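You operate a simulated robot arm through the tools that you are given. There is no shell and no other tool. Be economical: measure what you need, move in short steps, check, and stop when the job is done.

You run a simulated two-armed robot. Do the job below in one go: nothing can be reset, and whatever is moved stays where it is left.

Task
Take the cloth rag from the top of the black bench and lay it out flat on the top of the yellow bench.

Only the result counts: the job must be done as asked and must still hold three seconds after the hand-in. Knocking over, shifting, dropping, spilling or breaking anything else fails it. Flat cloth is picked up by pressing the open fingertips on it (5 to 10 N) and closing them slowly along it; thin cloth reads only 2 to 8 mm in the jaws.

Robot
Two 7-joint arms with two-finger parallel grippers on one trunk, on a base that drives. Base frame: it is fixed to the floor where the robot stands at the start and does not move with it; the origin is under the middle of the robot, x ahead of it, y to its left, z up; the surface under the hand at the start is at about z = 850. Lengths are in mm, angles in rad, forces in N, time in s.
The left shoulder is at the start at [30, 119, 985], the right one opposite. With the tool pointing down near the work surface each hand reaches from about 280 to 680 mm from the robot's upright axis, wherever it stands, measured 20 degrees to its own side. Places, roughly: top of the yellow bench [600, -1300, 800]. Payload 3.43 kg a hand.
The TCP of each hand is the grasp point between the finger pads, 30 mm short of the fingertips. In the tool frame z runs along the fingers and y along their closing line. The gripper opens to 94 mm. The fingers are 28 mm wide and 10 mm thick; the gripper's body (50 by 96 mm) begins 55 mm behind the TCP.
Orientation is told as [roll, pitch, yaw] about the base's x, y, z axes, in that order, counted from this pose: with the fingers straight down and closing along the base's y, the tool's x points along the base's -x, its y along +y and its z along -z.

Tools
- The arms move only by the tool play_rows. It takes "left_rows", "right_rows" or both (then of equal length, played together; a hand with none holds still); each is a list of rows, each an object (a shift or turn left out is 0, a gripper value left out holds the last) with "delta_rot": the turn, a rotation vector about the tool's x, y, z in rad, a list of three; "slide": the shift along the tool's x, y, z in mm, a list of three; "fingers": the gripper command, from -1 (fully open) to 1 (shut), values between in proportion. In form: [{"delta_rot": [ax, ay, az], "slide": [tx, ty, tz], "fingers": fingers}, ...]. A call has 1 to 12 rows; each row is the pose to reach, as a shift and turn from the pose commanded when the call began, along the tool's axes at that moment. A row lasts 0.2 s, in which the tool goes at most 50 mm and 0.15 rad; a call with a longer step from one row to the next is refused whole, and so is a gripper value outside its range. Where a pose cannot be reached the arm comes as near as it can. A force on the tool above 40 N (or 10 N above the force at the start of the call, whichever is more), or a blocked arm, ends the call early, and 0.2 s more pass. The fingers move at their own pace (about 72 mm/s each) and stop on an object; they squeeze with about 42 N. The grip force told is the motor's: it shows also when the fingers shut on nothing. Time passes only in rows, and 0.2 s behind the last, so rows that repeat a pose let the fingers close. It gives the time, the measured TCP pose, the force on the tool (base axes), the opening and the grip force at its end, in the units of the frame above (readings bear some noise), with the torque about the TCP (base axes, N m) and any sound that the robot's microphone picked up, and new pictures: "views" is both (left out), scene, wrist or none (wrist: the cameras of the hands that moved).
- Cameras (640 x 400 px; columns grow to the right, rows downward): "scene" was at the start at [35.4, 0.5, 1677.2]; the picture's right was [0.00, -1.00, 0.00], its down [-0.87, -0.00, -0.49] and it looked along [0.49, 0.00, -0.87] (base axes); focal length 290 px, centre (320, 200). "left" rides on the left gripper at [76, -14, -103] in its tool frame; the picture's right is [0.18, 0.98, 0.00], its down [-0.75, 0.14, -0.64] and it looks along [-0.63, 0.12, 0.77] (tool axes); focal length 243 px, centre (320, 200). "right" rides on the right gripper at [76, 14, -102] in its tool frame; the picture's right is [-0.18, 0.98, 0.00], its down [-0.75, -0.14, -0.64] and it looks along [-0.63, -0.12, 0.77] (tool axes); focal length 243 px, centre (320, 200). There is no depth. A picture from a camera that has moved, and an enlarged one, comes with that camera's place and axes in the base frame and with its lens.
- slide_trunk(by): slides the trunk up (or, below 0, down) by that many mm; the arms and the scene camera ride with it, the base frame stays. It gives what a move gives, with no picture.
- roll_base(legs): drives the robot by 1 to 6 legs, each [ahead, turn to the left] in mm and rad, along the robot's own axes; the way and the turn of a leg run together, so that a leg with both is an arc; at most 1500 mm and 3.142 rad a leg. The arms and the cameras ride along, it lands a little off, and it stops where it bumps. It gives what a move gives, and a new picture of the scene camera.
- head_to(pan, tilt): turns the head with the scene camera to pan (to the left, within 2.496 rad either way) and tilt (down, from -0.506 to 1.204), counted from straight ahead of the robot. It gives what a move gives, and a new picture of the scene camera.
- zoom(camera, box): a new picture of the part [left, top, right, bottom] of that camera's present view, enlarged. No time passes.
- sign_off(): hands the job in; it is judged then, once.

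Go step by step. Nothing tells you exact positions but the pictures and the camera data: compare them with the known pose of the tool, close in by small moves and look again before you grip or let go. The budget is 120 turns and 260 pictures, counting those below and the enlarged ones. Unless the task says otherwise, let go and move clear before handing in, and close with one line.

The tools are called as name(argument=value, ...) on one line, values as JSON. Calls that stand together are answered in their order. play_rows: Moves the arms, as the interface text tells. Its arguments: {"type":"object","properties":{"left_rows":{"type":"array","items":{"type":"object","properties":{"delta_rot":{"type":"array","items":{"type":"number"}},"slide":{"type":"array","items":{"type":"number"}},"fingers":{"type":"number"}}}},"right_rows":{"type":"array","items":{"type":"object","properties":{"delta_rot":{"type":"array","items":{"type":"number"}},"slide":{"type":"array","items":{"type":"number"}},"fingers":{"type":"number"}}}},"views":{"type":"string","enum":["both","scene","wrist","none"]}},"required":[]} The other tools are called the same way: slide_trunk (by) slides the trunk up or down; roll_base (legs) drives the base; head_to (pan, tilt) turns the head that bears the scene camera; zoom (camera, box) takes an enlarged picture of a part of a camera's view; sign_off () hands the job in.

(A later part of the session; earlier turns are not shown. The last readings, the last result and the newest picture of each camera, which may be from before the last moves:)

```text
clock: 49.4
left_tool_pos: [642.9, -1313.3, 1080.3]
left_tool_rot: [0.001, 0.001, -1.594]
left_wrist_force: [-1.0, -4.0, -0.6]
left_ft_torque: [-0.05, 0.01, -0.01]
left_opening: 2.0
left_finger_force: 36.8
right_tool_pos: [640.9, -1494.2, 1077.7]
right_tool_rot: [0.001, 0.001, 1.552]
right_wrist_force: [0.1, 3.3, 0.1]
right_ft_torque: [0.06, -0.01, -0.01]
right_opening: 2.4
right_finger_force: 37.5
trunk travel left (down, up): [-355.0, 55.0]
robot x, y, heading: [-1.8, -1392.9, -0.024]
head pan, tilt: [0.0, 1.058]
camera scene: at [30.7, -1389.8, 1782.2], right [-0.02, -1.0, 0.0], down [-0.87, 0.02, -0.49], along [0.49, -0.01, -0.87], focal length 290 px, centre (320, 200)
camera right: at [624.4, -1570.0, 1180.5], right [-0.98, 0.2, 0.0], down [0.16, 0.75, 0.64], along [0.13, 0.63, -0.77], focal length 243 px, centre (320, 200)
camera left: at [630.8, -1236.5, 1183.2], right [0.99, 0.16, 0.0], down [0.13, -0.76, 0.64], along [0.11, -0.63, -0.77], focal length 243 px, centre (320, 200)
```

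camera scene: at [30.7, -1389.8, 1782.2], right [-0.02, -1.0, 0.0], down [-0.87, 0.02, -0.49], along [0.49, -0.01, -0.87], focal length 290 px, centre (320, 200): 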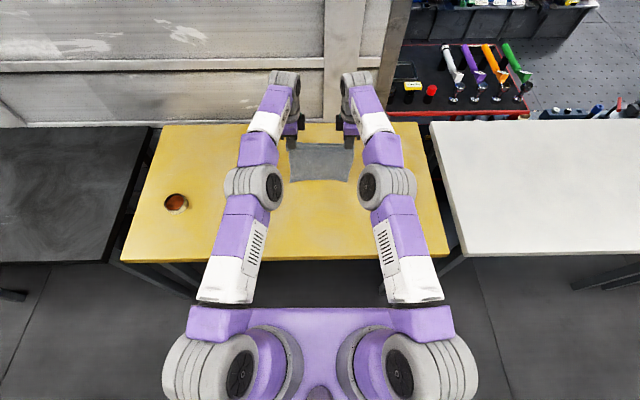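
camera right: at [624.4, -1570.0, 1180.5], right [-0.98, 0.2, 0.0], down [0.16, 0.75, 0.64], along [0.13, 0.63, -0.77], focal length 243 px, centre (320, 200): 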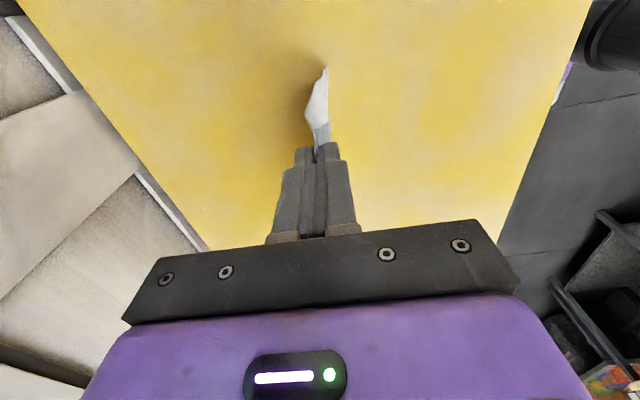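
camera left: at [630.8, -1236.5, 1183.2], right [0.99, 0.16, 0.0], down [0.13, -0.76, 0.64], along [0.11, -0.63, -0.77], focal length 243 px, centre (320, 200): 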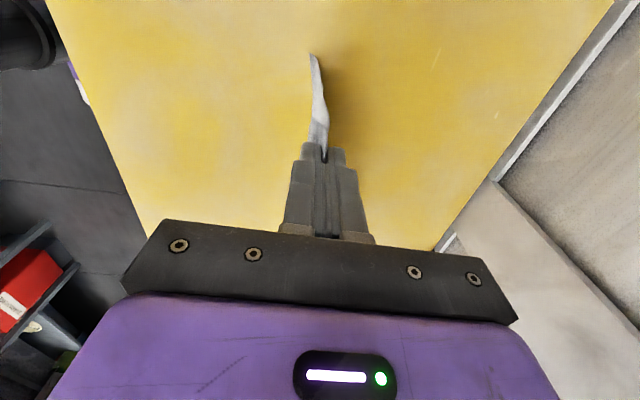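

The rag hangs straight now. With limited reach, it's better to lay it away from me: touch the lower edge down near the bench front and move the hands forward while lowering. First I bring the hands back to x≈425.

play_rows(right_rows=[{"slide": [0, 20, 0]}, {"slide": [0, 45, 0]}, {"slide": [0, 75, 0]}, {"slide": [0, 105, 0]}, {"slide": [0, 135, 0]}, {"slide": [0, 165, 0]}, {"slide": [0, 190, 0]}, {"slide": [0, 207, 0]}, {"slide": [0, 215, 0]}, {"slide": [0, 215, 0]}, {"slide": [0, 215, 0]}, {"slide": [0, 215, 0]}], left_rows=[{"slide": [0, -20, 0]}, {"slide": [0, -45, 0]}, {"slide": [0, -75, 0]}, {"slide": [0, -105, 0]}, {"slide": [0, -135, 0]}, {"slide": [0, -165, 0]}, {"slide": [0, -190, 0]}, {"slide": [0, -207, 0]}, {"slide": [0, -215, 0]}, {"slide": [0, -215, 0]}, {"slide": [0, -215, 0]}, {"slide": [0, -215, 0]}])

```text
clock: 52.0
left_tool_pos: [429.6, -1311.6, 1080.5]
left_tool_rot: [0.0, -0.001, -1.591]
left_wrist_force: [0.9, -0.5, 0.9]
left_ft_torque: [0.01, 0.0, 0.03]
left_opening: 1.9
left_finger_force: 36.3
right_tool_pos: [423.5, -1490.4, 1079.8]
right_tool_rot: [0.0, 0.001, 1.552]
right_wrist_force: [-0.4, 0.6, 0.4]
right_ft_torque: [0.02, -0.02, -0.02]
right_opening: 2.4
right_finger_force: 36.6
trunk travel left (down, up): [-355.0, 55.0]
robot x, y, heading: [-5.1, -1388.3, -0.024]
head pan, tilt: [0.0, 1.058]
camera scene: at [30.7, -1389.8, 1782.2], right [-0.02, -1.0, 0.0], down [-0.87, 0.02, -0.49], along [0.49, -0.01, -0.87], focal length 290 px, centre (320, 200)
camera right: at [408.2, -1566.6, 1181.6], right [-0.98, 0.2, 0.0], down [0.16, 0.75, 0.64], along [0.13, 0.63, -0.77], focal length 243 px, centre (320, 200)
camera left: at [417.4, -1235.2, 1183.1], right [0.99, 0.16, 0.0], down [0.13, -0.76, 0.64], along [0.11, -0.63, -0.77], focal length 243 px, centre (320, 200)
```

scene: 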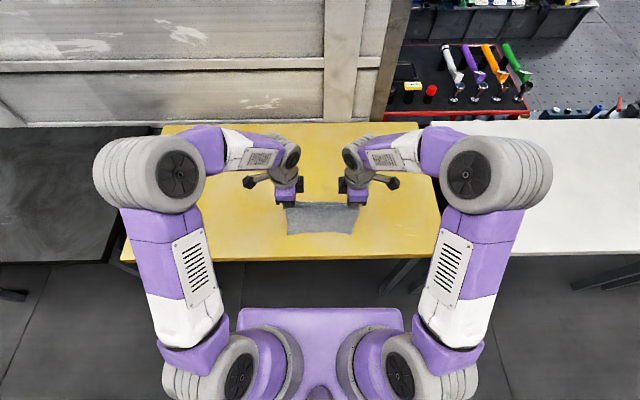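
right: 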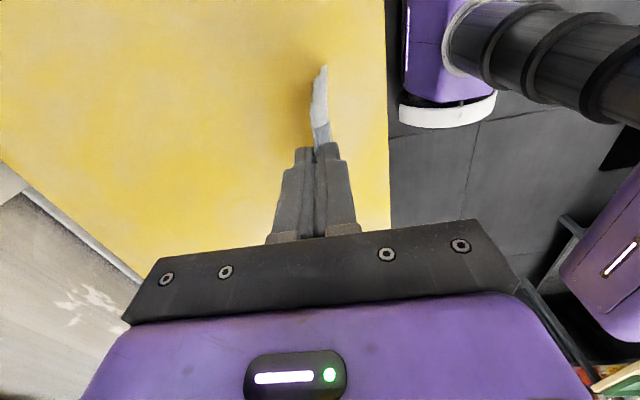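
left: 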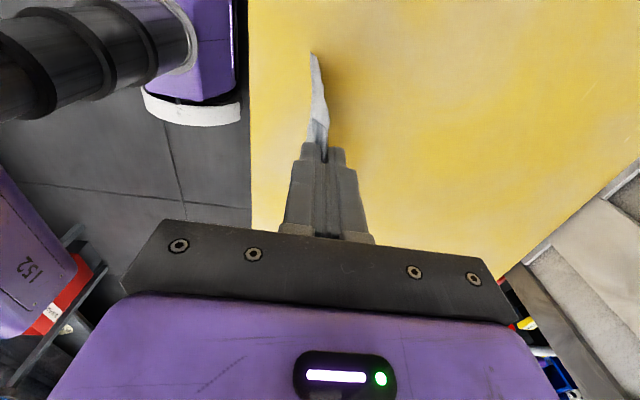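

The rag hangs vertical just over x≈420. Now the first half of the forward-and-down lay.

play_rows(right_rows=[{"slide": [0, -5, 10]}, {"slide": [0, -12, 22]}, {"slide": [0, -22, 35]}, {"slide": [0, -36, 50]}, {"slide": [0, -52, 66]}, {"slide": [0, -68, 82]}, {"slide": [0, -84, 98]}, {"slide": [0, -100, 114]}, {"slide": [0, -116, 130]}, {"slide": [0, -130, 144]}, {"slide": [0, -130, 144]}], left_rows=[{"slide": [0, 5, 10]}, {"slide": [0, 12, 22]}, {"slide": [0, 22, 35]}, {"slide": [0, 36, 50]}, {"slide": [0, 52, 66]}, {"slide": [0, 68, 82]}, {"slide": [0, 84, 98]}, {"slide": [0, 100, 114]}, {"slide": [0, 116, 130]}, {"slide": [0, 130, 144]}, {"slide": [0, 130, 144]}])

```text
clock: 54.4
left_tool_pos: [558.7, -1313.1, 936.7]
left_tool_rot: [0.0, 0.001, -1.59]
left_wrist_force: [-0.1, -2.0, -0.1]
left_ft_torque: [-0.05, -0.01, -0.01]
left_opening: 1.9
left_finger_force: 36.6
right_tool_pos: [554.5, -1493.2, 935.7]
right_tool_rot: [-0.001, 0.0, 1.551]
right_wrist_force: [0.5, 1.9, -0.3]
right_ft_torque: [0.06, -0.03, 0.0]
right_opening: 2.2
right_finger_force: 37.0
trunk travel left (down, up): [-355.0, 55.0]
robot x, y, heading: [-5.0, -1388.8, -0.027]
head pan, tilt: [0.0, 1.058]
camera scene: at [29.7, -1389.8, 1782.2], right [-0.02, -1.0, 0.0], down [-0.87, 0.02, -0.49], along [0.49, -0.01, -0.87], focal length 290 px, centre (320, 200)
camera right: at [538.8, -1568.8, 1037.6], right [-0.98, 0.2, 0.0], down [0.16, 0.75, 0.64], along [0.13, 0.63, -0.77], focal length 243 px, centre (320, 200)
camera left: at [547.1, -1236.2, 1040.9], right [0.99, 0.16, 0.0], down [0.13, -0.76, 0.64], along [0.11, -0.63, -0.77], focal length 243 px, centre (320, 200)
```

scene: 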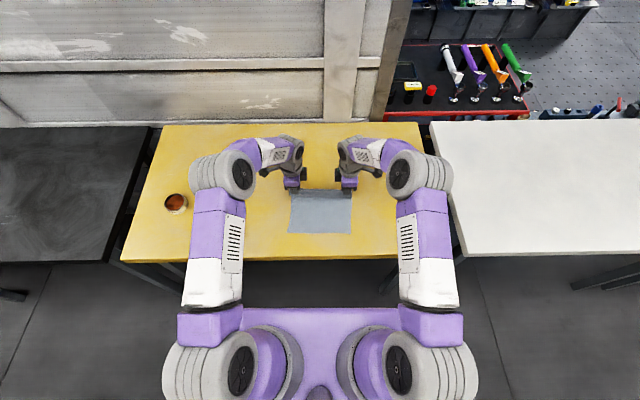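
right: 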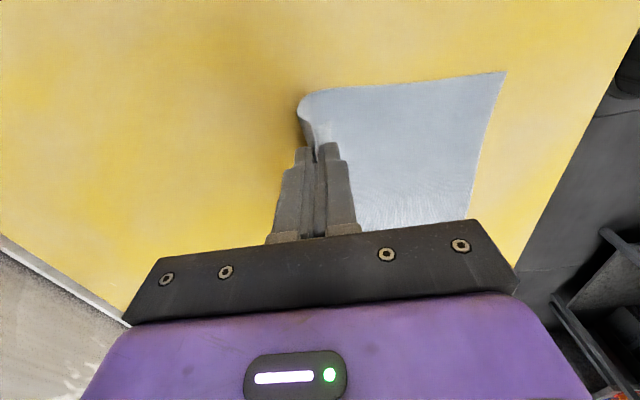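
left: 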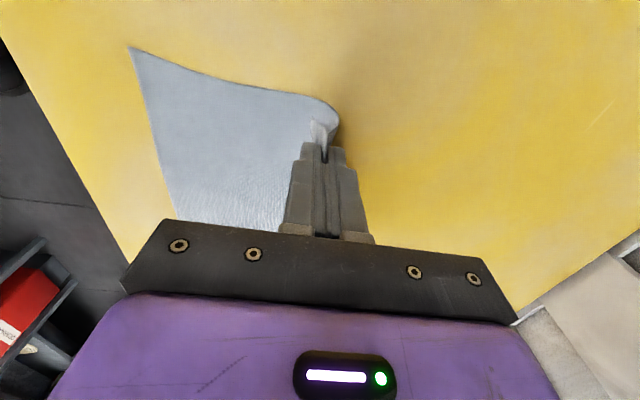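

The rag is lying out well, with its near edge at x≈390. I continue forward and down to just above the bench.

play_rows(right_rows=[{"slide": [0, -10, 14]}, {"slide": [0, -20, 28]}, {"slide": [0, -30, 42]}, {"slide": [0, -40, 56]}, {"slide": [0, -50, 70]}, {"slide": [0, -60, 82]}, {"slide": [0, -68, 92]}, {"slide": [0, -76, 98]}, {"slide": [0, -76, 98]}], left_rows=[{"slide": [0, 10, 14]}, {"slide": [0, 20, 28]}, {"slide": [0, 30, 42]}, {"slide": [0, 40, 56]}, {"slide": [0, 50, 70]}, {"slide": [0, 60, 82]}, {"slide": [0, 68, 92]}, {"slide": [0, 76, 98]}, {"slide": [0, 76, 98]}])

```text
clock: 55.6
left_tool_pos: [612.1, -1315.6, 881.7]
left_tool_rot: [0.018, -0.004, -1.587]
left_wrist_force: [-4.8, 0.3, 26.2]
left_ft_torque: [0.12, 0.37, -0.03]
left_opening: 1.7
left_finger_force: 37.1
right_tool_pos: [606.7, -1492.3, 881.7]
right_tool_rot: [-0.019, -0.004, 1.548]
right_wrist_force: [-4.1, 0.5, 25.4]
right_ft_torque: [-0.1, 0.34, -0.02]
right_opening: 2.1
right_finger_force: 36.6
trunk travel left (down, up): [-355.0, 55.0]
robot x, y, heading: [-1.4, -1387.8, -0.022]
head pan, tilt: [0.0, 1.058]
stopped in row 5 (right hand): the force on the tool passed its limit at 45 N (the readings are from after the stop); the commanded pose is now the measured one
camera scene: at [27.6, -1389.8, 1782.7], right [-0.02, -1.0, 0.0], down [-0.87, 0.02, -0.49], along [0.49, -0.01, -0.87], focal length 290 px, centre (320, 200)
camera right: at [588.7, -1568.1, 983.3], right [-0.98, 0.21, -0.02], down [0.15, 0.75, 0.65], along [0.15, 0.63, -0.76], focal length 243 px, centre (320, 200)
camera left: at [598.2, -1237.6, 984.2], right [0.99, 0.17, 0.02], down [0.12, -0.75, 0.65], along [0.12, -0.63, -0.76], focal length 243 px, centre (320, 200)
```

scene: 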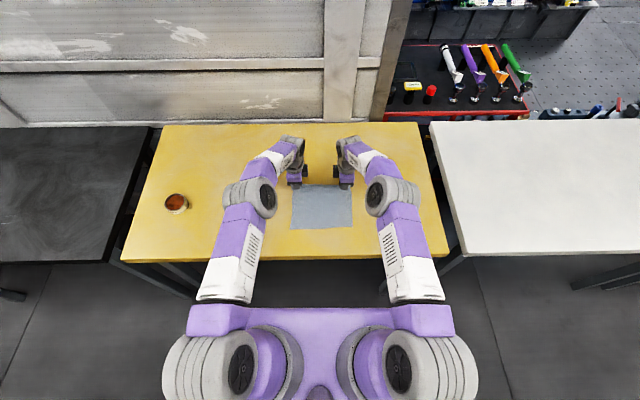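
right: 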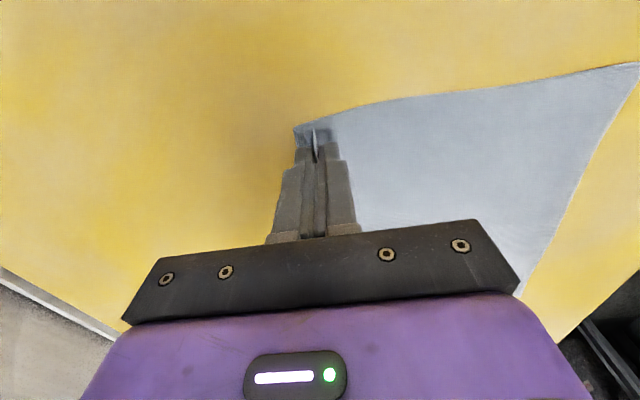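
left: 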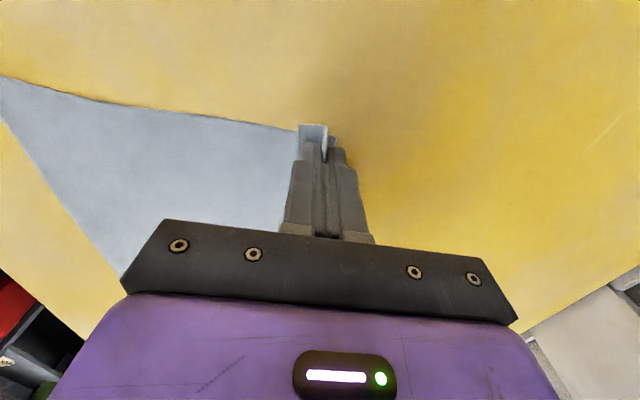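

The bench top is really at about z 850, so the fingers are already on it. I ease up 4 mm and pull forward to take out the slack.

play_rows(right_rows=[{"slide": [0, 0, -4]}, {"slide": [0, -10, -4]}, {"slide": [0, -20, -4]}, {"slide": [0, -28, -4]}, {"slide": [0, -34, -4]}, {"slide": [0, -34, -4]}], left_rows=[{"slide": [0, 0, -4]}, {"slide": [0, 10, -4]}, {"slide": [0, 20, -4]}, {"slide": [0, 28, -4]}, {"slide": [0, 34, -4]}, {"slide": [0, 34, -4]}])

```text
clock: 57.0
left_tool_pos: [626.5, -1310.4, 883.7]
left_tool_rot: [0.01, -0.001, -1.589]
left_wrist_force: [-0.8, -5.1, 0.3]
left_ft_torque: [-0.18, -0.04, -0.01]
left_opening: 2.1
left_finger_force: 36.7
left hand out of reach, approached as far as the arm can: row 3, 4, 5, 6
right_tool_pos: [623.3, -1492.8, 881.5]
right_tool_rot: [-0.011, -0.003, 1.55]
right_wrist_force: [-1.7, 3.4, 14.8]
right_ft_torque: [0.02, 0.11, -0.02]
right_opening: 2.2
right_finger_force: 36.7
right hand out of reach, approached as far as the arm can: row 4, 5, 6
trunk travel left (down, up): [-355.0, 55.0]
robot x, y, heading: [-4.2, -1386.5, -0.021]
head pan, tilt: [0.0, 1.058]
camera scene: at [28.3, -1389.9, 1782.2], right [-0.02, -1.0, 0.0], down [-0.87, 0.02, -0.49], along [0.49, -0.01, -0.87], focal length 290 px, centre (320, 200)
camera right: at [606.7, -1568.1, 983.5], right [-0.98, 0.2, -0.01], down [0.15, 0.75, 0.65], along [0.14, 0.63, -0.76], focal length 243 px, centre (320, 200)
camera left: at [612.7, -1233.6, 985.1], right [0.99, 0.17, 0.01], down [0.12, -0.75, 0.65], along [0.11, -0.64, -0.76], focal length 243 px, centre (320, 200)
```

scene: 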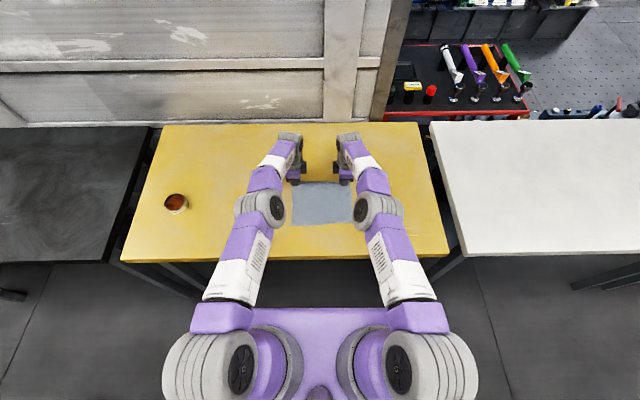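
right: 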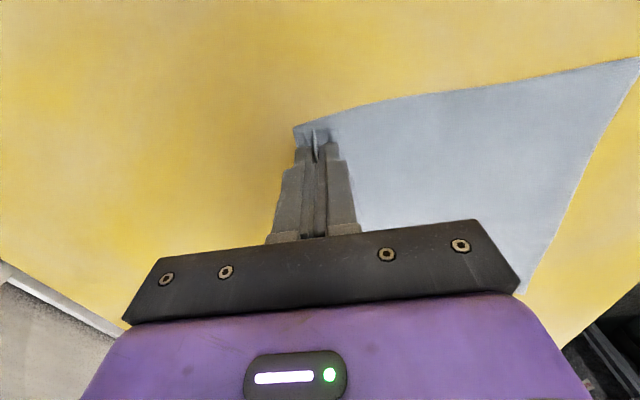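
left: 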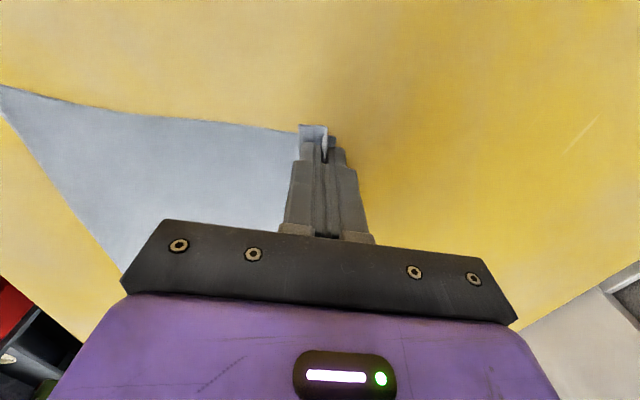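

The rag is stretched and the arms are at their limit. I check flatness before releasing.

zoom(camera="scene", box=[240, 150, 400, 250])

play_rows(right_rows=[{"slide": [0, 20, 0]}, {"slide": [0, 20, 0]}], left_rows=[{"slide": [0, -20, 2]}, {"slide": [0, -20, 2]}], views="none")

```text
4.00 times, centred on (320, 200) of scene
camera zoom: at [28.3, -1389.9, 1782.2], right [-0.02, -1.0, 0.0], down [-0.87, 0.02, -0.49], along [0.49, -0.01, -0.87], focal length 1160 px, centre (320, 200)
```

zoom: 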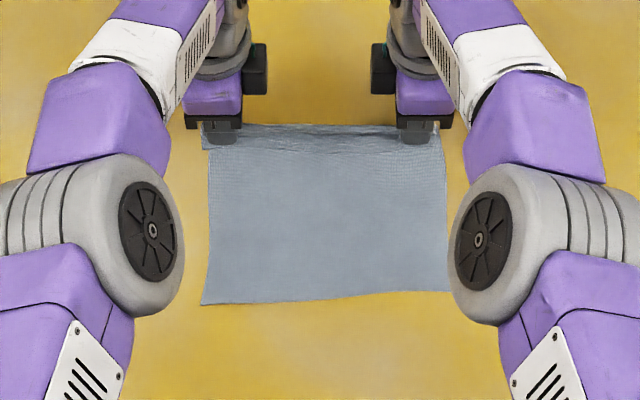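

```text
clock: 57.6
left_tool_pos: [607.8, -1308.0, 880.9]
left_tool_rot: [0.013, -0.001, -1.587]
left_wrist_force: [0.1, -6.1, 6.3]
left_ft_torque: [-0.19, 0.02, 0.02]
left_opening: 2.0
left_finger_force: 36.8
right_tool_pos: [604.9, -1490.5, 880.7]
right_tool_rot: [-0.015, -0.004, 1.549]
right_wrist_force: [2.9, 8.5, 12.4]
right_ft_torque: [0.19, 0.0, -0.03]
right_opening: 2.1
right_finger_force: 36.9
trunk travel left (down, up): [-355.0, 55.0]
robot x, y, heading: [0.2, -1388.9, -0.021]
head pan, tilt: [0.0, 1.058]
```

The rag is nicely flat. The hands moved back 18 mm, so I pull forward again, then open slowly with light pressure to spread the pinched folds.

play_rows(right_rows=[{"slide": [0, -8, -1]}, {"slide": [0, -16, -1]}, {"slide": [0, -19, -1]}, {"slide": [0, -19, -0.5]}], left_rows=[{"slide": [0, 8, -0.5]}, {"slide": [0, 16, -0.5]}, {"slide": [0, 19, -0.5]}, {"slide": [0, 19, 0]}], views="none")

```text
clock: 58.6
left_tool_pos: [625.3, -1308.9, 881.1]
left_tool_rot: [0.013, -0.003, -1.588]
left_wrist_force: [-2.3, -6.4, 11.5]
left_ft_torque: [-0.07, 0.14, -0.03]
left_opening: 2.1
left_finger_force: 36.8
right_tool_pos: [623.5, -1492.9, 882.7]
right_tool_rot: [-0.013, -0.002, 1.549]
right_wrist_force: [0.3, 7.9, 5.8]
right_ft_torque: [0.21, 0.01, -0.03]
right_opening: 2.0
right_finger_force: 36.6
trunk travel left (down, up): [-355.0, 55.0]
robot x, y, heading: [-7.2, -1391.0, -0.021]
head pan, tilt: [0.0, 1.058]
```

play_rows(right_rows=[{"fingers": 0.92}, {"fingers": 0.84}, {"fingers": 0.76}, {"fingers": 0.68}, {"fingers": 0.6}, {"fingers": 0.5}, {"fingers": 0.4}, {"fingers": 0.3}, {"fingers": 0.2}, {"fingers": 0.1}, {"fingers": 0.0}, {"fingers": -0.05}], left_rows=[{"fingers": 0.92}, {"fingers": 0.84}, {"fingers": 0.76}, {"fingers": 0.68}, {"fingers": 0.6}, {"fingers": 0.5}, {"fingers": 0.4}, {"fingers": 0.3}, {"fingers": 0.2}, {"fingers": 0.1}, {"fingers": 0.0}, {"fingers": -0.05}])

```text
clock: 61.2
left_tool_pos: [627.4, -1309.8, 881.8]
left_tool_rot: [0.013, -0.002, -1.59]
left_wrist_force: [4.0, -0.3, 21.2]
left_ft_torque: [0.13, 0.51, 0.0]
left_opening: 46.7
left_finger_force: 0.0
right_tool_pos: [623.5, -1494.0, 880.4]
right_tool_rot: [-0.013, -0.002, 1.551]
right_wrist_force: [0.1, -1.7, 2.5]
right_ft_torque: [-0.02, 0.06, -0.01]
right_opening: 49.3
right_finger_force: 0.0
trunk travel left (down, up): [-355.0, 55.0]
robot x, y, heading: [-0.6, -1390.4, -0.021]
head pan, tilt: [0.0, 1.058]
camera scene: at [28.3, -1390.2, 1782.3], right [-0.02, -1.0, 0.0], down [-0.87, 0.02, -0.49], along [0.49, -0.01, -0.87], focal length 290 px, centre (320, 200)
camera right: at [606.4, -1569.2, 984.0], right [-0.98, 0.21, -0.01], down [0.15, 0.75, 0.65], along [0.14, 0.63, -0.76], focal length 243 px, centre (320, 200)
camera left: at [612.2, -1233.6, 984.6], right [0.99, 0.17, 0.01], down [0.12, -0.76, 0.64], along [0.12, -0.63, -0.76], focal length 243 px, centre (320, 200)
```

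scene: 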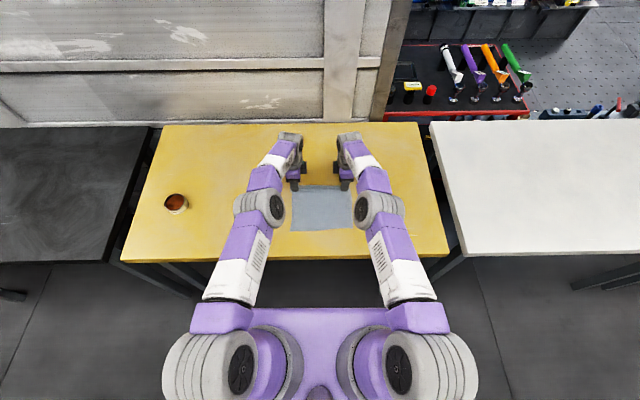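
right: 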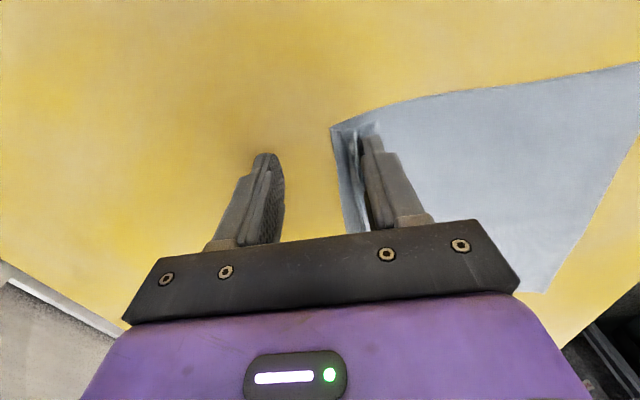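
left: 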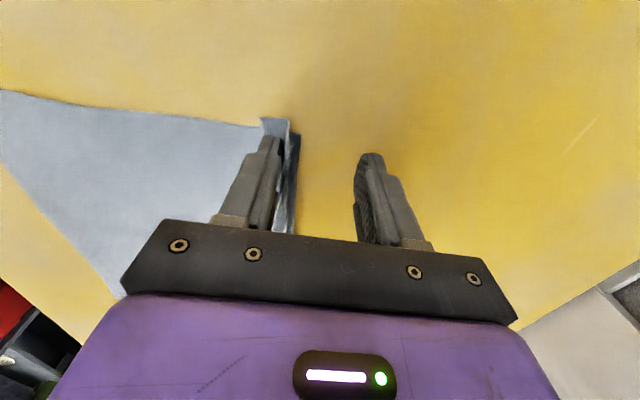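

The near fingers dragged the rag a bit back and a standing fold remains at the far edge. I lift the hands straight up and look.

play_rows(right_rows=[{"slide": [0, 0, -10]}, {"slide": [0, 0, -30]}, {"slide": [0, 0, -60]}, {"slide": [0, 0, -90]}, {"slide": [0, 0, -110]}], left_rows=[{"slide": [0, 0, -10]}, {"slide": [0, 0, -30]}, {"slide": [0, 0, -60]}, {"slide": [0, 0, -90]}, {"slide": [0, 0, -110]}])

zoom(camera="scene", box=[240, 150, 400, 250])

```text
clock: 62.4
left_tool_pos: [624.5, -1310.3, 989.5]
left_tool_rot: [0.008, -0.001, -1.588]
left_wrist_force: [-1.1, -0.2, 0.1]
left_ft_torque: [-0.03, 0.0, 0.01]
left_opening: 49.2
left_finger_force: 0.1
right_tool_pos: [622.5, -1491.5, 992.4]
right_tool_rot: [-0.01, -0.003, 1.551]
right_wrist_force: [0.4, 0.1, -0.1]
right_ft_torque: [-0.03, 0.0, 0.02]
right_opening: 49.4
right_finger_force: 0.1
trunk travel left (down, up): [-355.0, 55.0]
robot x, y, heading: [-1.9, -1388.8, -0.024]
head pan, tilt: [0.0, 1.058]
camera scene: at [30.2, -1389.7, 1782.2], right [-0.02, -1.0, 0.0], down [-0.87, 0.02, -0.49], along [0.49, -0.01, -0.87], focal length 290 px, centre (320, 200)
camera right: at [605.8, -1567.6, 1094.0], right [-0.98, 0.21, -0.01], down [0.15, 0.75, 0.64], along [0.14, 0.63, -0.76], focal length 243 px, centre (320, 200)
camera left: at [611.1, -1232.9, 1092.1], right [0.99, 0.17, 0.01], down [0.12, -0.76, 0.64], along [0.11, -0.63, -0.76], focal length 243 px, centre (320, 200)
```

scene: 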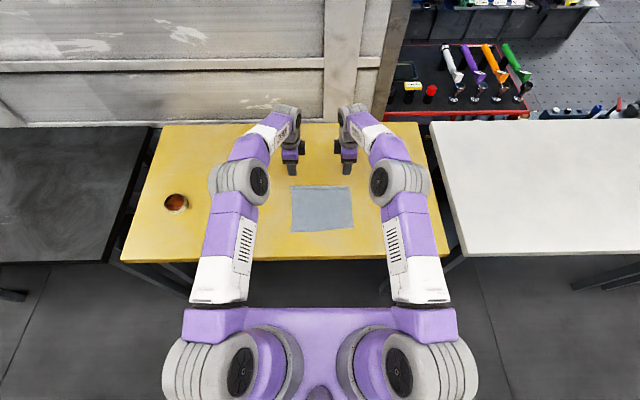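
right: 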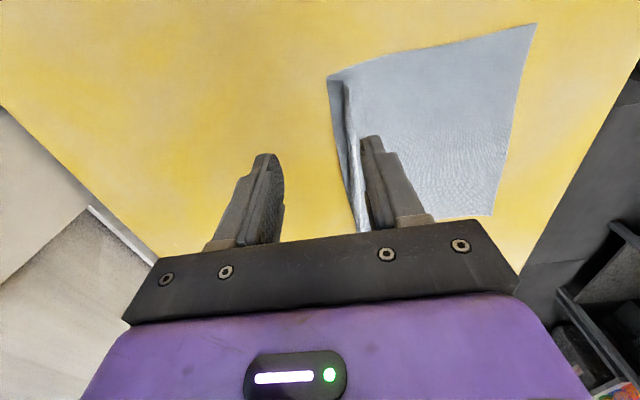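
left: 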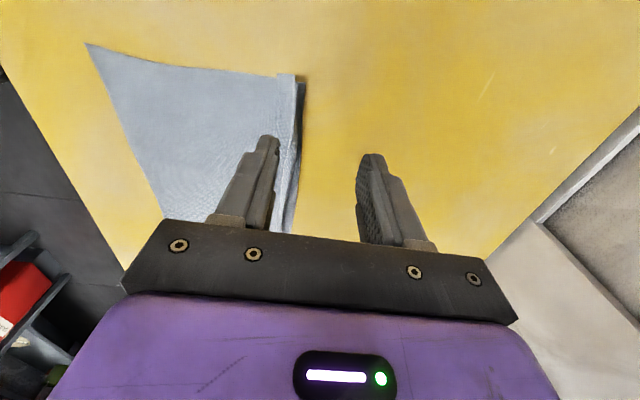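

```text
4.00 times, centred on (320, 200) of scene
camera zoom: at [30.2, -1389.7, 1782.2], right [-0.02, -1.0, 0.0], down [-0.87, 0.02, -0.49], along [0.49, -0.01, -0.87], focal length 1160 px, centre (320, 200)
```

zoom: 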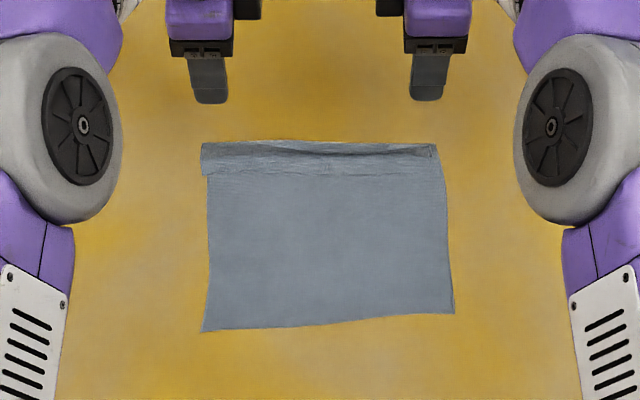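

A pleat remains along the far edge. I look at it closely to see how to spread it.

zoom(camera="scene", box=[280, 175, 360, 225])

zoom(camera="right", box=[300, 40, 460, 240])

zoom(camera="left", box=[200, 60, 360, 240])

```text
8.00 times, centred on (320, 200) of scene
camera zoom: at [30.2, -1389.7, 1782.2], right [-0.02, -1.0, 0.0], down [-0.87, 0.02, -0.49], along [0.49, -0.01, -0.87], focal length 2320 px, centre (320, 200)
```

zoom: 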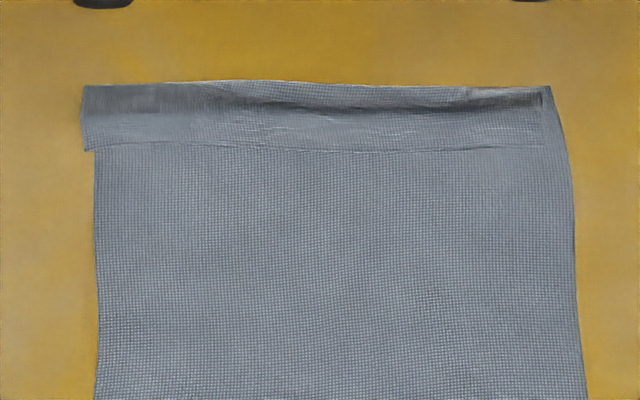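

```text
2.00 times, centred on (380, 140) of right
camera zoom: at [605.8, -1567.6, 1094.0], right [-0.98, 0.21, -0.01], down [0.15, 0.75, 0.64], along [0.14, 0.63, -0.76], focal length 485 px, centre (200, 320)
```

zoom: 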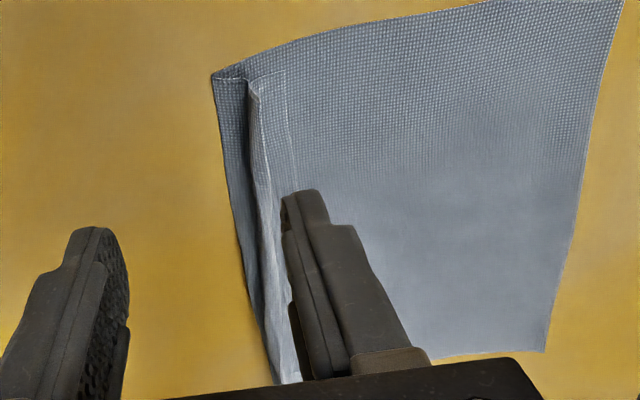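

```text
2.22 times, centred on (280, 150) of left
camera zoom: at [611.1, -1232.9, 1092.1], right [0.99, 0.17, 0.01], down [0.12, -0.76, 0.64], along [0.11, -0.63, -0.76], focal length 539 px, centre (409, 311)
```

zoom: 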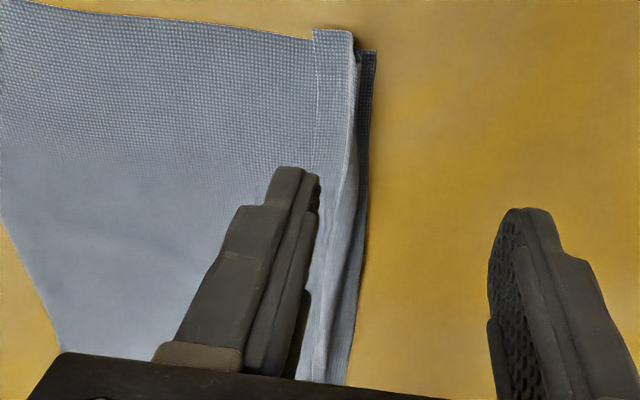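

The far ~35 mm of the rag is folded back on top of itself, with the flap edge at x≈582 and the fold at x≈617. I'll unroll it by pressing lightly on the flap and pushing it forward while the other hand holds the body. First I check the room to drive closer.

head_to(pan=0.6, tilt=1.2)

```text
clock: 63.4
left_tool_pos: [625.9, -1309.5, 988.4]
left_tool_rot: [0.007, -0.001, -1.588]
left_wrist_force: [0.7, -0.9, -0.1]
left_ft_torque: [0.0, 0.01, 0.02]
left_opening: 49.4
left_finger_force: 0.0
right_tool_pos: [621.3, -1492.7, 991.1]
right_tool_rot: [-0.011, -0.002, 1.549]
right_wrist_force: [0.5, -0.7, 0.2]
right_ft_torque: [0.0, 0.03, 0.04]
right_opening: 49.4
right_finger_force: 0.0
trunk travel left (down, up): [-355.0, 55.0]
robot x, y, heading: [-1.7, -1391.2, -0.021]
head pan, tilt: [0.6, 1.201]
camera scene: at [11.5, -1357.9, 1773.5], right [0.55, -0.84, 0.0], down [-0.78, -0.51, -0.36], along [0.3, 0.2, -0.93], focal length 290 px, centre (320, 200)
```

scene: 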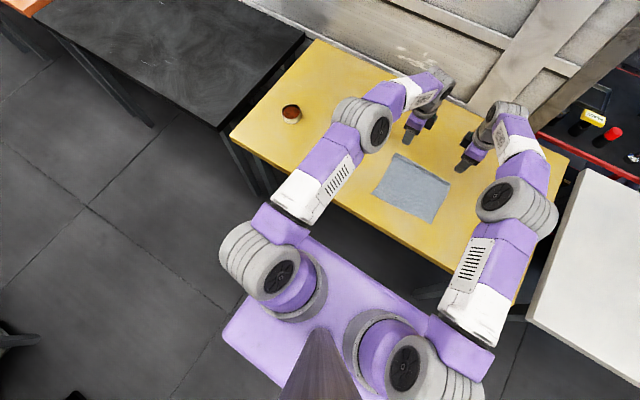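

The base front is at x≤~280 and the bench at 345, so I can safely move 50 mm closer. Then I face the camera ahead again.

roll_base(legs=[[50, 0]])

head_to(pan=0, tilt=1.058)

zoom(camera="scene", box=[240, 150, 400, 250])

```text
clock: 64.3
left_tool_pos: [675.4, -1309.8, 988.3]
left_tool_rot: [0.009, 0.001, -1.587]
left_wrist_force: [-0.2, 0.8, -0.3]
left_ft_torque: [0.03, 0.02, -0.03]
left_opening: 49.4
left_finger_force: 0.0
right_tool_pos: [672.2, -1492.0, 989.6]
right_tool_rot: [-0.009, 0.0, 1.551]
right_wrist_force: [-0.4, 0.2, 0.1]
right_ft_torque: [0.02, -0.02, -0.02]
right_opening: 49.7
right_finger_force: 0.3
trunk travel left (down, up): [-355.0, 55.0]
robot x, y, heading: [41.1, -1393.9, -0.019]
head pan, tilt: [0.6, 1.201]
camera scene: at [62.1, -1358.8, 1773.5], right [0.55, -0.84, 0.0], down [-0.78, -0.51, -0.36], along [0.3, 0.2, -0.93], focal length 290 px, centre (320, 200)
```

scene: 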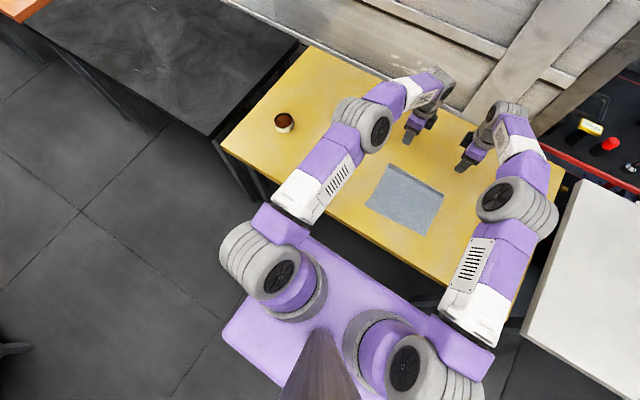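

```text
clock: 65.3
left_tool_pos: [673.8, -1309.8, 988.8]
left_tool_rot: [0.009, -0.002, -1.589]
left_wrist_force: [0.4, 0.3, -0.4]
left_ft_torque: [0.01, 0.02, -0.01]
left_opening: 49.4
left_finger_force: 0.0
right_tool_pos: [673.0, -1492.9, 990.8]
right_tool_rot: [-0.009, -0.002, 1.551]
right_wrist_force: [0.2, 0.2, 0.2]
right_ft_torque: [0.0, -0.03, 0.01]
right_opening: 49.4
right_finger_force: 0.1
trunk travel left (down, up): [-355.0, 55.0]
robot x, y, heading: [45.4, -1392.7, -0.014]
head pan, tilt: [0.0, 1.058]
camera scene: at [80.1, -1390.6, 1782.2], right [-0.02, -1.0, 0.0], down [-0.87, 0.02, -0.49], along [0.49, -0.01, -0.87], focal length 290 px, centre (320, 200)
```

scene: 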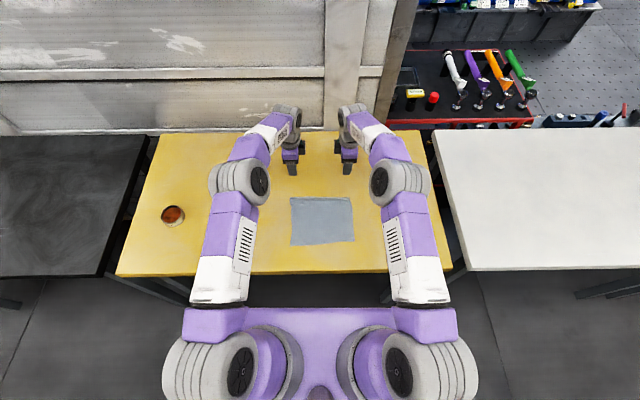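

```text
4.00 times, centred on (320, 200) of scene
camera zoom: at [80.1, -1390.6, 1782.2], right [-0.02, -1.0, 0.0], down [-0.87, 0.02, -0.49], along [0.49, -0.01, -0.87], focal length 1160 px, centre (320, 200)
```

zoom: 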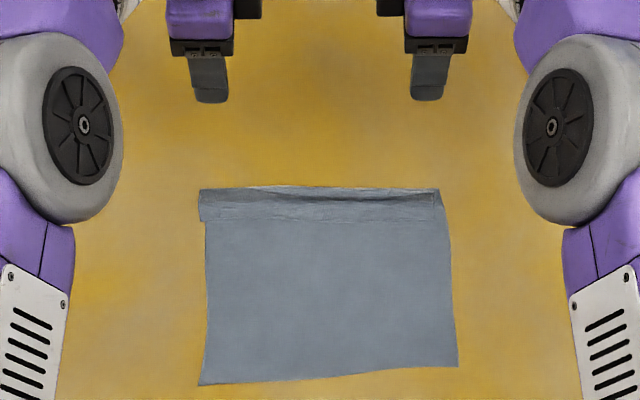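

Now I close the fingers. The right hand goes over the body to hold it, and the left hand goes over the flap near its left corner.

play_rows(right_rows=[{"slide": [-12, 20, 0], "fingers": 1}, {"slide": [-24, 40, 0]}, {"slide": [-37, 60, 5]}, {"slide": [-50, 80, 15]}, {"slide": [-62, 100, 30]}, {"slide": [-75, 120, 50]}, {"slide": [-85, 140, 70]}, {"slide": [-85, 143, 90]}, {"slide": [-85, 143, 98]}, {"slide": [-85, 143, 98]}], left_rows=[{"slide": [0, -10, 0], "fingers": 1}, {"slide": [0, -20, 0]}, {"slide": [0, -35, 0]}, {"slide": [0, -50, 5]}, {"slide": [0, -65, 15]}, {"slide": [0, -80, 30]}, {"slide": [0, -80, 50]}, {"slide": [0, -80, 70]}, {"slide": [0, -80, 75]}, {"slide": [0, -80, 75]}])

```text
clock: 67.5
left_tool_pos: [594.1, -1310.1, 913.6]
left_tool_rot: [0.01, -0.002, -1.59]
left_wrist_force: [-0.5, 0.6, -0.5]
left_ft_torque: [0.01, -0.02, -0.03]
left_opening: 0.1
left_finger_force: 33.2
right_tool_pos: [533.1, -1404.9, 892.2]
right_tool_rot: [-0.01, -0.001, 1.549]
right_wrist_force: [-0.4, 0.5, 0.2]
right_ft_torque: [-0.01, 0.02, -0.02]
right_opening: 0.3
right_finger_force: 33.3
trunk travel left (down, up): [-355.0, 55.0]
robot x, y, heading: [46.7, -1390.3, -0.02]
head pan, tilt: [0.0, 1.058]
camera scene: at [79.7, -1390.8, 1782.2], right [-0.02, -1.0, 0.0], down [-0.87, 0.02, -0.49], along [0.49, -0.01, -0.87], focal length 290 px, centre (320, 200)
camera right: at [515.5, -1480.6, 994.4], right [-0.98, 0.2, -0.01], down [0.15, 0.75, 0.64], along [0.14, 0.63, -0.76], focal length 243 px, centre (320, 200)
camera left: at [580.0, -1232.9, 1016.8], right [0.99, 0.17, 0.01], down [0.12, -0.76, 0.64], along [0.11, -0.63, -0.76], focal length 243 px, centre (320, 200)
```

scene: 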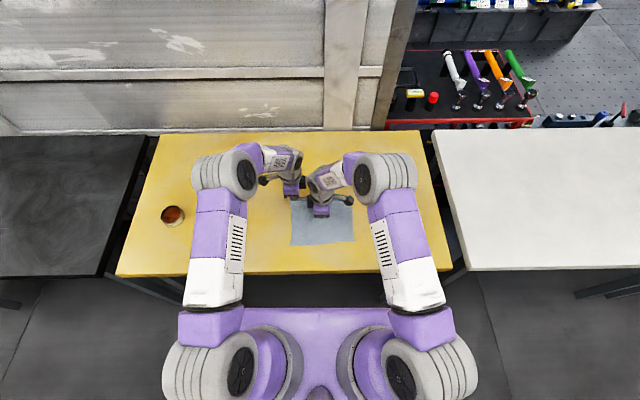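
right: 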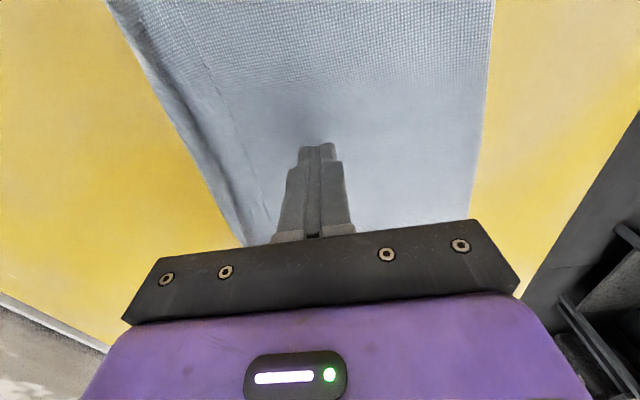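
left: 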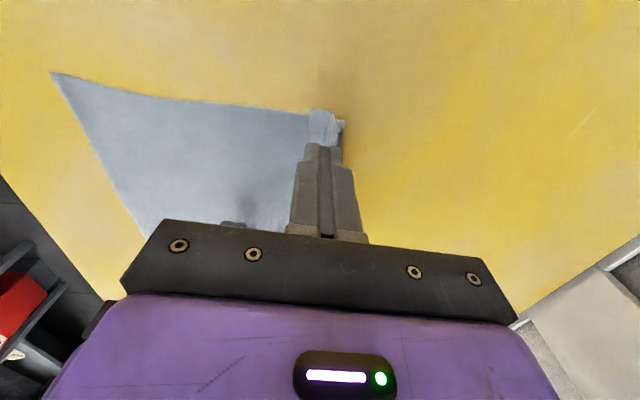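

zoom(camera="left", box=[270, 90, 390, 190])

zoom(camera="right", box=[100, 0, 260, 240])

play_rows(right_rows=[{"slide": [0, 0, 7]}, {"slide": [0, 0, 10.5]}, {"slide": [0, 0, 10.5]}], left_rows=[{"slide": [0, 0, 8]}, {"slide": [0, 0, 16]}, {"slide": [0, 0, 20]}], views="none")

```text
4.00 times, centred on (330, 140) of left
camera zoom: at [580.0, -1232.9, 1016.8], right [0.99, 0.17, 0.01], down [0.12, -0.76, 0.64], along [0.11, -0.63, -0.76], focal length 970 px, centre (280, 440)
```

zoom: 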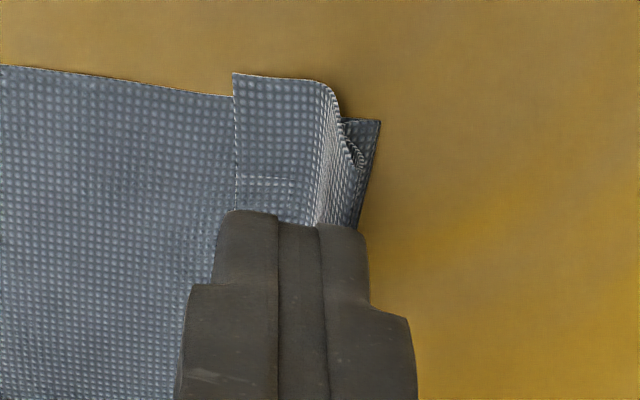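

```text
1.67 times, centred on (180, 120) of right
camera zoom: at [515.5, -1480.6, 994.4], right [-0.98, 0.2, -0.01], down [0.15, 0.75, 0.64], along [0.14, 0.63, -0.76], focal length 404 px, centre (553, 333)
```

zoom: 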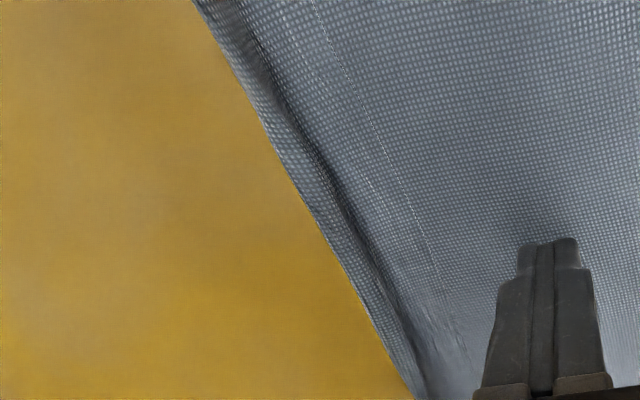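

```text
clock: 68.3
left_tool_pos: [594.7, -1310.6, 892.5]
left_tool_rot: [0.01, -0.004, -1.59]
left_wrist_force: [0.2, 0.3, 1.1]
left_ft_torque: [0.0, -0.01, 0.0]
left_opening: 0.0
left_finger_force: 33.3
right_tool_pos: [531.8, -1404.6, 881.5]
right_tool_rot: [-0.009, -0.002, 1.55]
right_wrist_force: [-0.1, -0.4, 0.0]
right_ft_torque: [-0.03, -0.01, -0.03]
right_opening: 0.1
right_finger_force: 33.3
trunk travel left (down, up): [-355.0, 55.0]
robot x, y, heading: [43.9, -1392.6, -0.017]
head pan, tilt: [0.0, 1.058]
```

It is a simple fold-back. I press both hands down lightly.

play_rows(right_rows=[{"slide": [0, 0, 1]}, {"slide": [0, 0, 1.5]}, {"slide": [0, 0, 1.5]}, {"slide": [0, 0, 1.5]}], left_rows=[{"slide": [0, 0, 3]}, {"slide": [0, 0, 6]}, {"slide": [0, 0, 9]}, {"slide": [0, 0, 9]}], views="none")

```text
clock: 69.3
left_tool_pos: [594.7, -1307.6, 885.4]
left_tool_rot: [0.01, -0.004, -1.589]
left_wrist_force: [0.2, 0.0, 0.3]
left_ft_torque: [-0.01, 0.01, -0.01]
left_opening: 0.0
left_finger_force: 32.8
right_tool_pos: [531.4, -1405.8, 881.0]
right_tool_rot: [-0.014, -0.001, 1.549]
right_wrist_force: [0.6, -2.5, 15.8]
right_ft_torque: [-0.12, 0.06, 0.0]
right_opening: 0.0
right_finger_force: 33.5
trunk travel left (down, up): [-355.0, 55.0]
robot x, y, heading: [43.1, -1393.0, -0.017]
head pan, tilt: [0.0, 1.058]
```

play_rows(left_rows=[{"slide": [0, 0, 1]}, {"slide": [0, 0, 2]}, {"slide": [0, 0, 2]}], views="none")

```text
clock: 70.1
left_tool_pos: [594.5, -1308.6, 883.7]
left_tool_rot: [0.011, -0.003, -1.59]
left_wrist_force: [0.0, 1.1, 5.2]
left_ft_torque: [0.05, -0.01, 0.02]
left_opening: 0.0
left_finger_force: 33.5
right_tool_pos: [531.4, -1404.9, 881.4]
right_tool_rot: [-0.014, -0.001, 1.549]
right_wrist_force: [2.8, -1.9, 16.6]
right_ft_torque: [-0.09, 0.02, 0.01]
right_opening: 0.0
right_finger_force: 33.4
trunk travel left (down, up): [-355.0, 55.0]
robot x, y, heading: [44.8, -1389.5, -0.02]
head pan, tilt: [0.0, 1.058]
```

The left hand presses the flap at 5 N and the right holds the body at 16 N. Now I drag the flap slowly forward.

play_rows(left_rows=[{"slide": [0, 5, 0]}, {"slide": [0, 10, 0]}, {"slide": [0, 15, 0]}, {"slide": [0, 20, 0]}, {"slide": [0, 25, 0.5]}, {"slide": [0, 30, 0.5]}, {"slide": [0, 35, 0.5]}], views="wrist")

zoom(camera="scene", box=[240, 150, 400, 250])

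```text
clock: 71.7
left_tool_pos: [628.5, -1310.0, 882.9]
left_tool_rot: [0.011, -0.003, -1.589]
left_wrist_force: [-4.3, -0.9, 10.1]
left_ft_torque: [-0.01, 0.18, -0.05]
left_opening: 0.2
left_finger_force: 33.3
right_tool_pos: [531.3, -1405.5, 881.7]
right_tool_rot: [-0.014, -0.003, 1.548]
right_wrist_force: [4.7, 1.5, 17.6]
right_ft_torque: [-0.03, -0.07, -0.03]
right_opening: 0.3
right_finger_force: 32.5
trunk travel left (down, up): [-355.0, 55.0]
robot x, y, heading: [43.1, -1390.1, -0.015]
head pan, tilt: [0.0, 1.058]
camera left: at [615.4, -1233.3, 985.9], right [0.99, 0.17, 0.01], down [0.12, -0.75, 0.64], along [0.11, -0.63, -0.76], focal length 243 px, centre (320, 200)
```

left: 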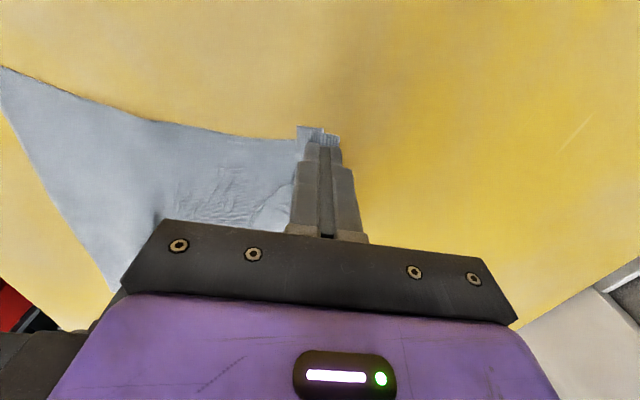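

```text
4.00 times, centred on (320, 200) of scene
camera zoom: at [76.9, -1390.9, 1782.3], right [-0.02, -1.0, 0.0], down [-0.87, 0.02, -0.49], along [0.49, -0.01, -0.87], focal length 1160 px, centre (320, 200)
```

zoom: 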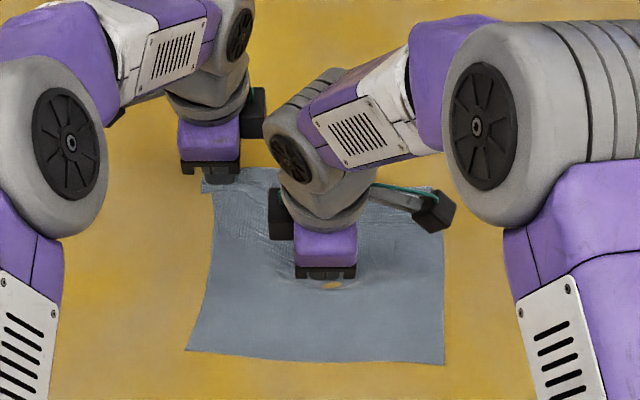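

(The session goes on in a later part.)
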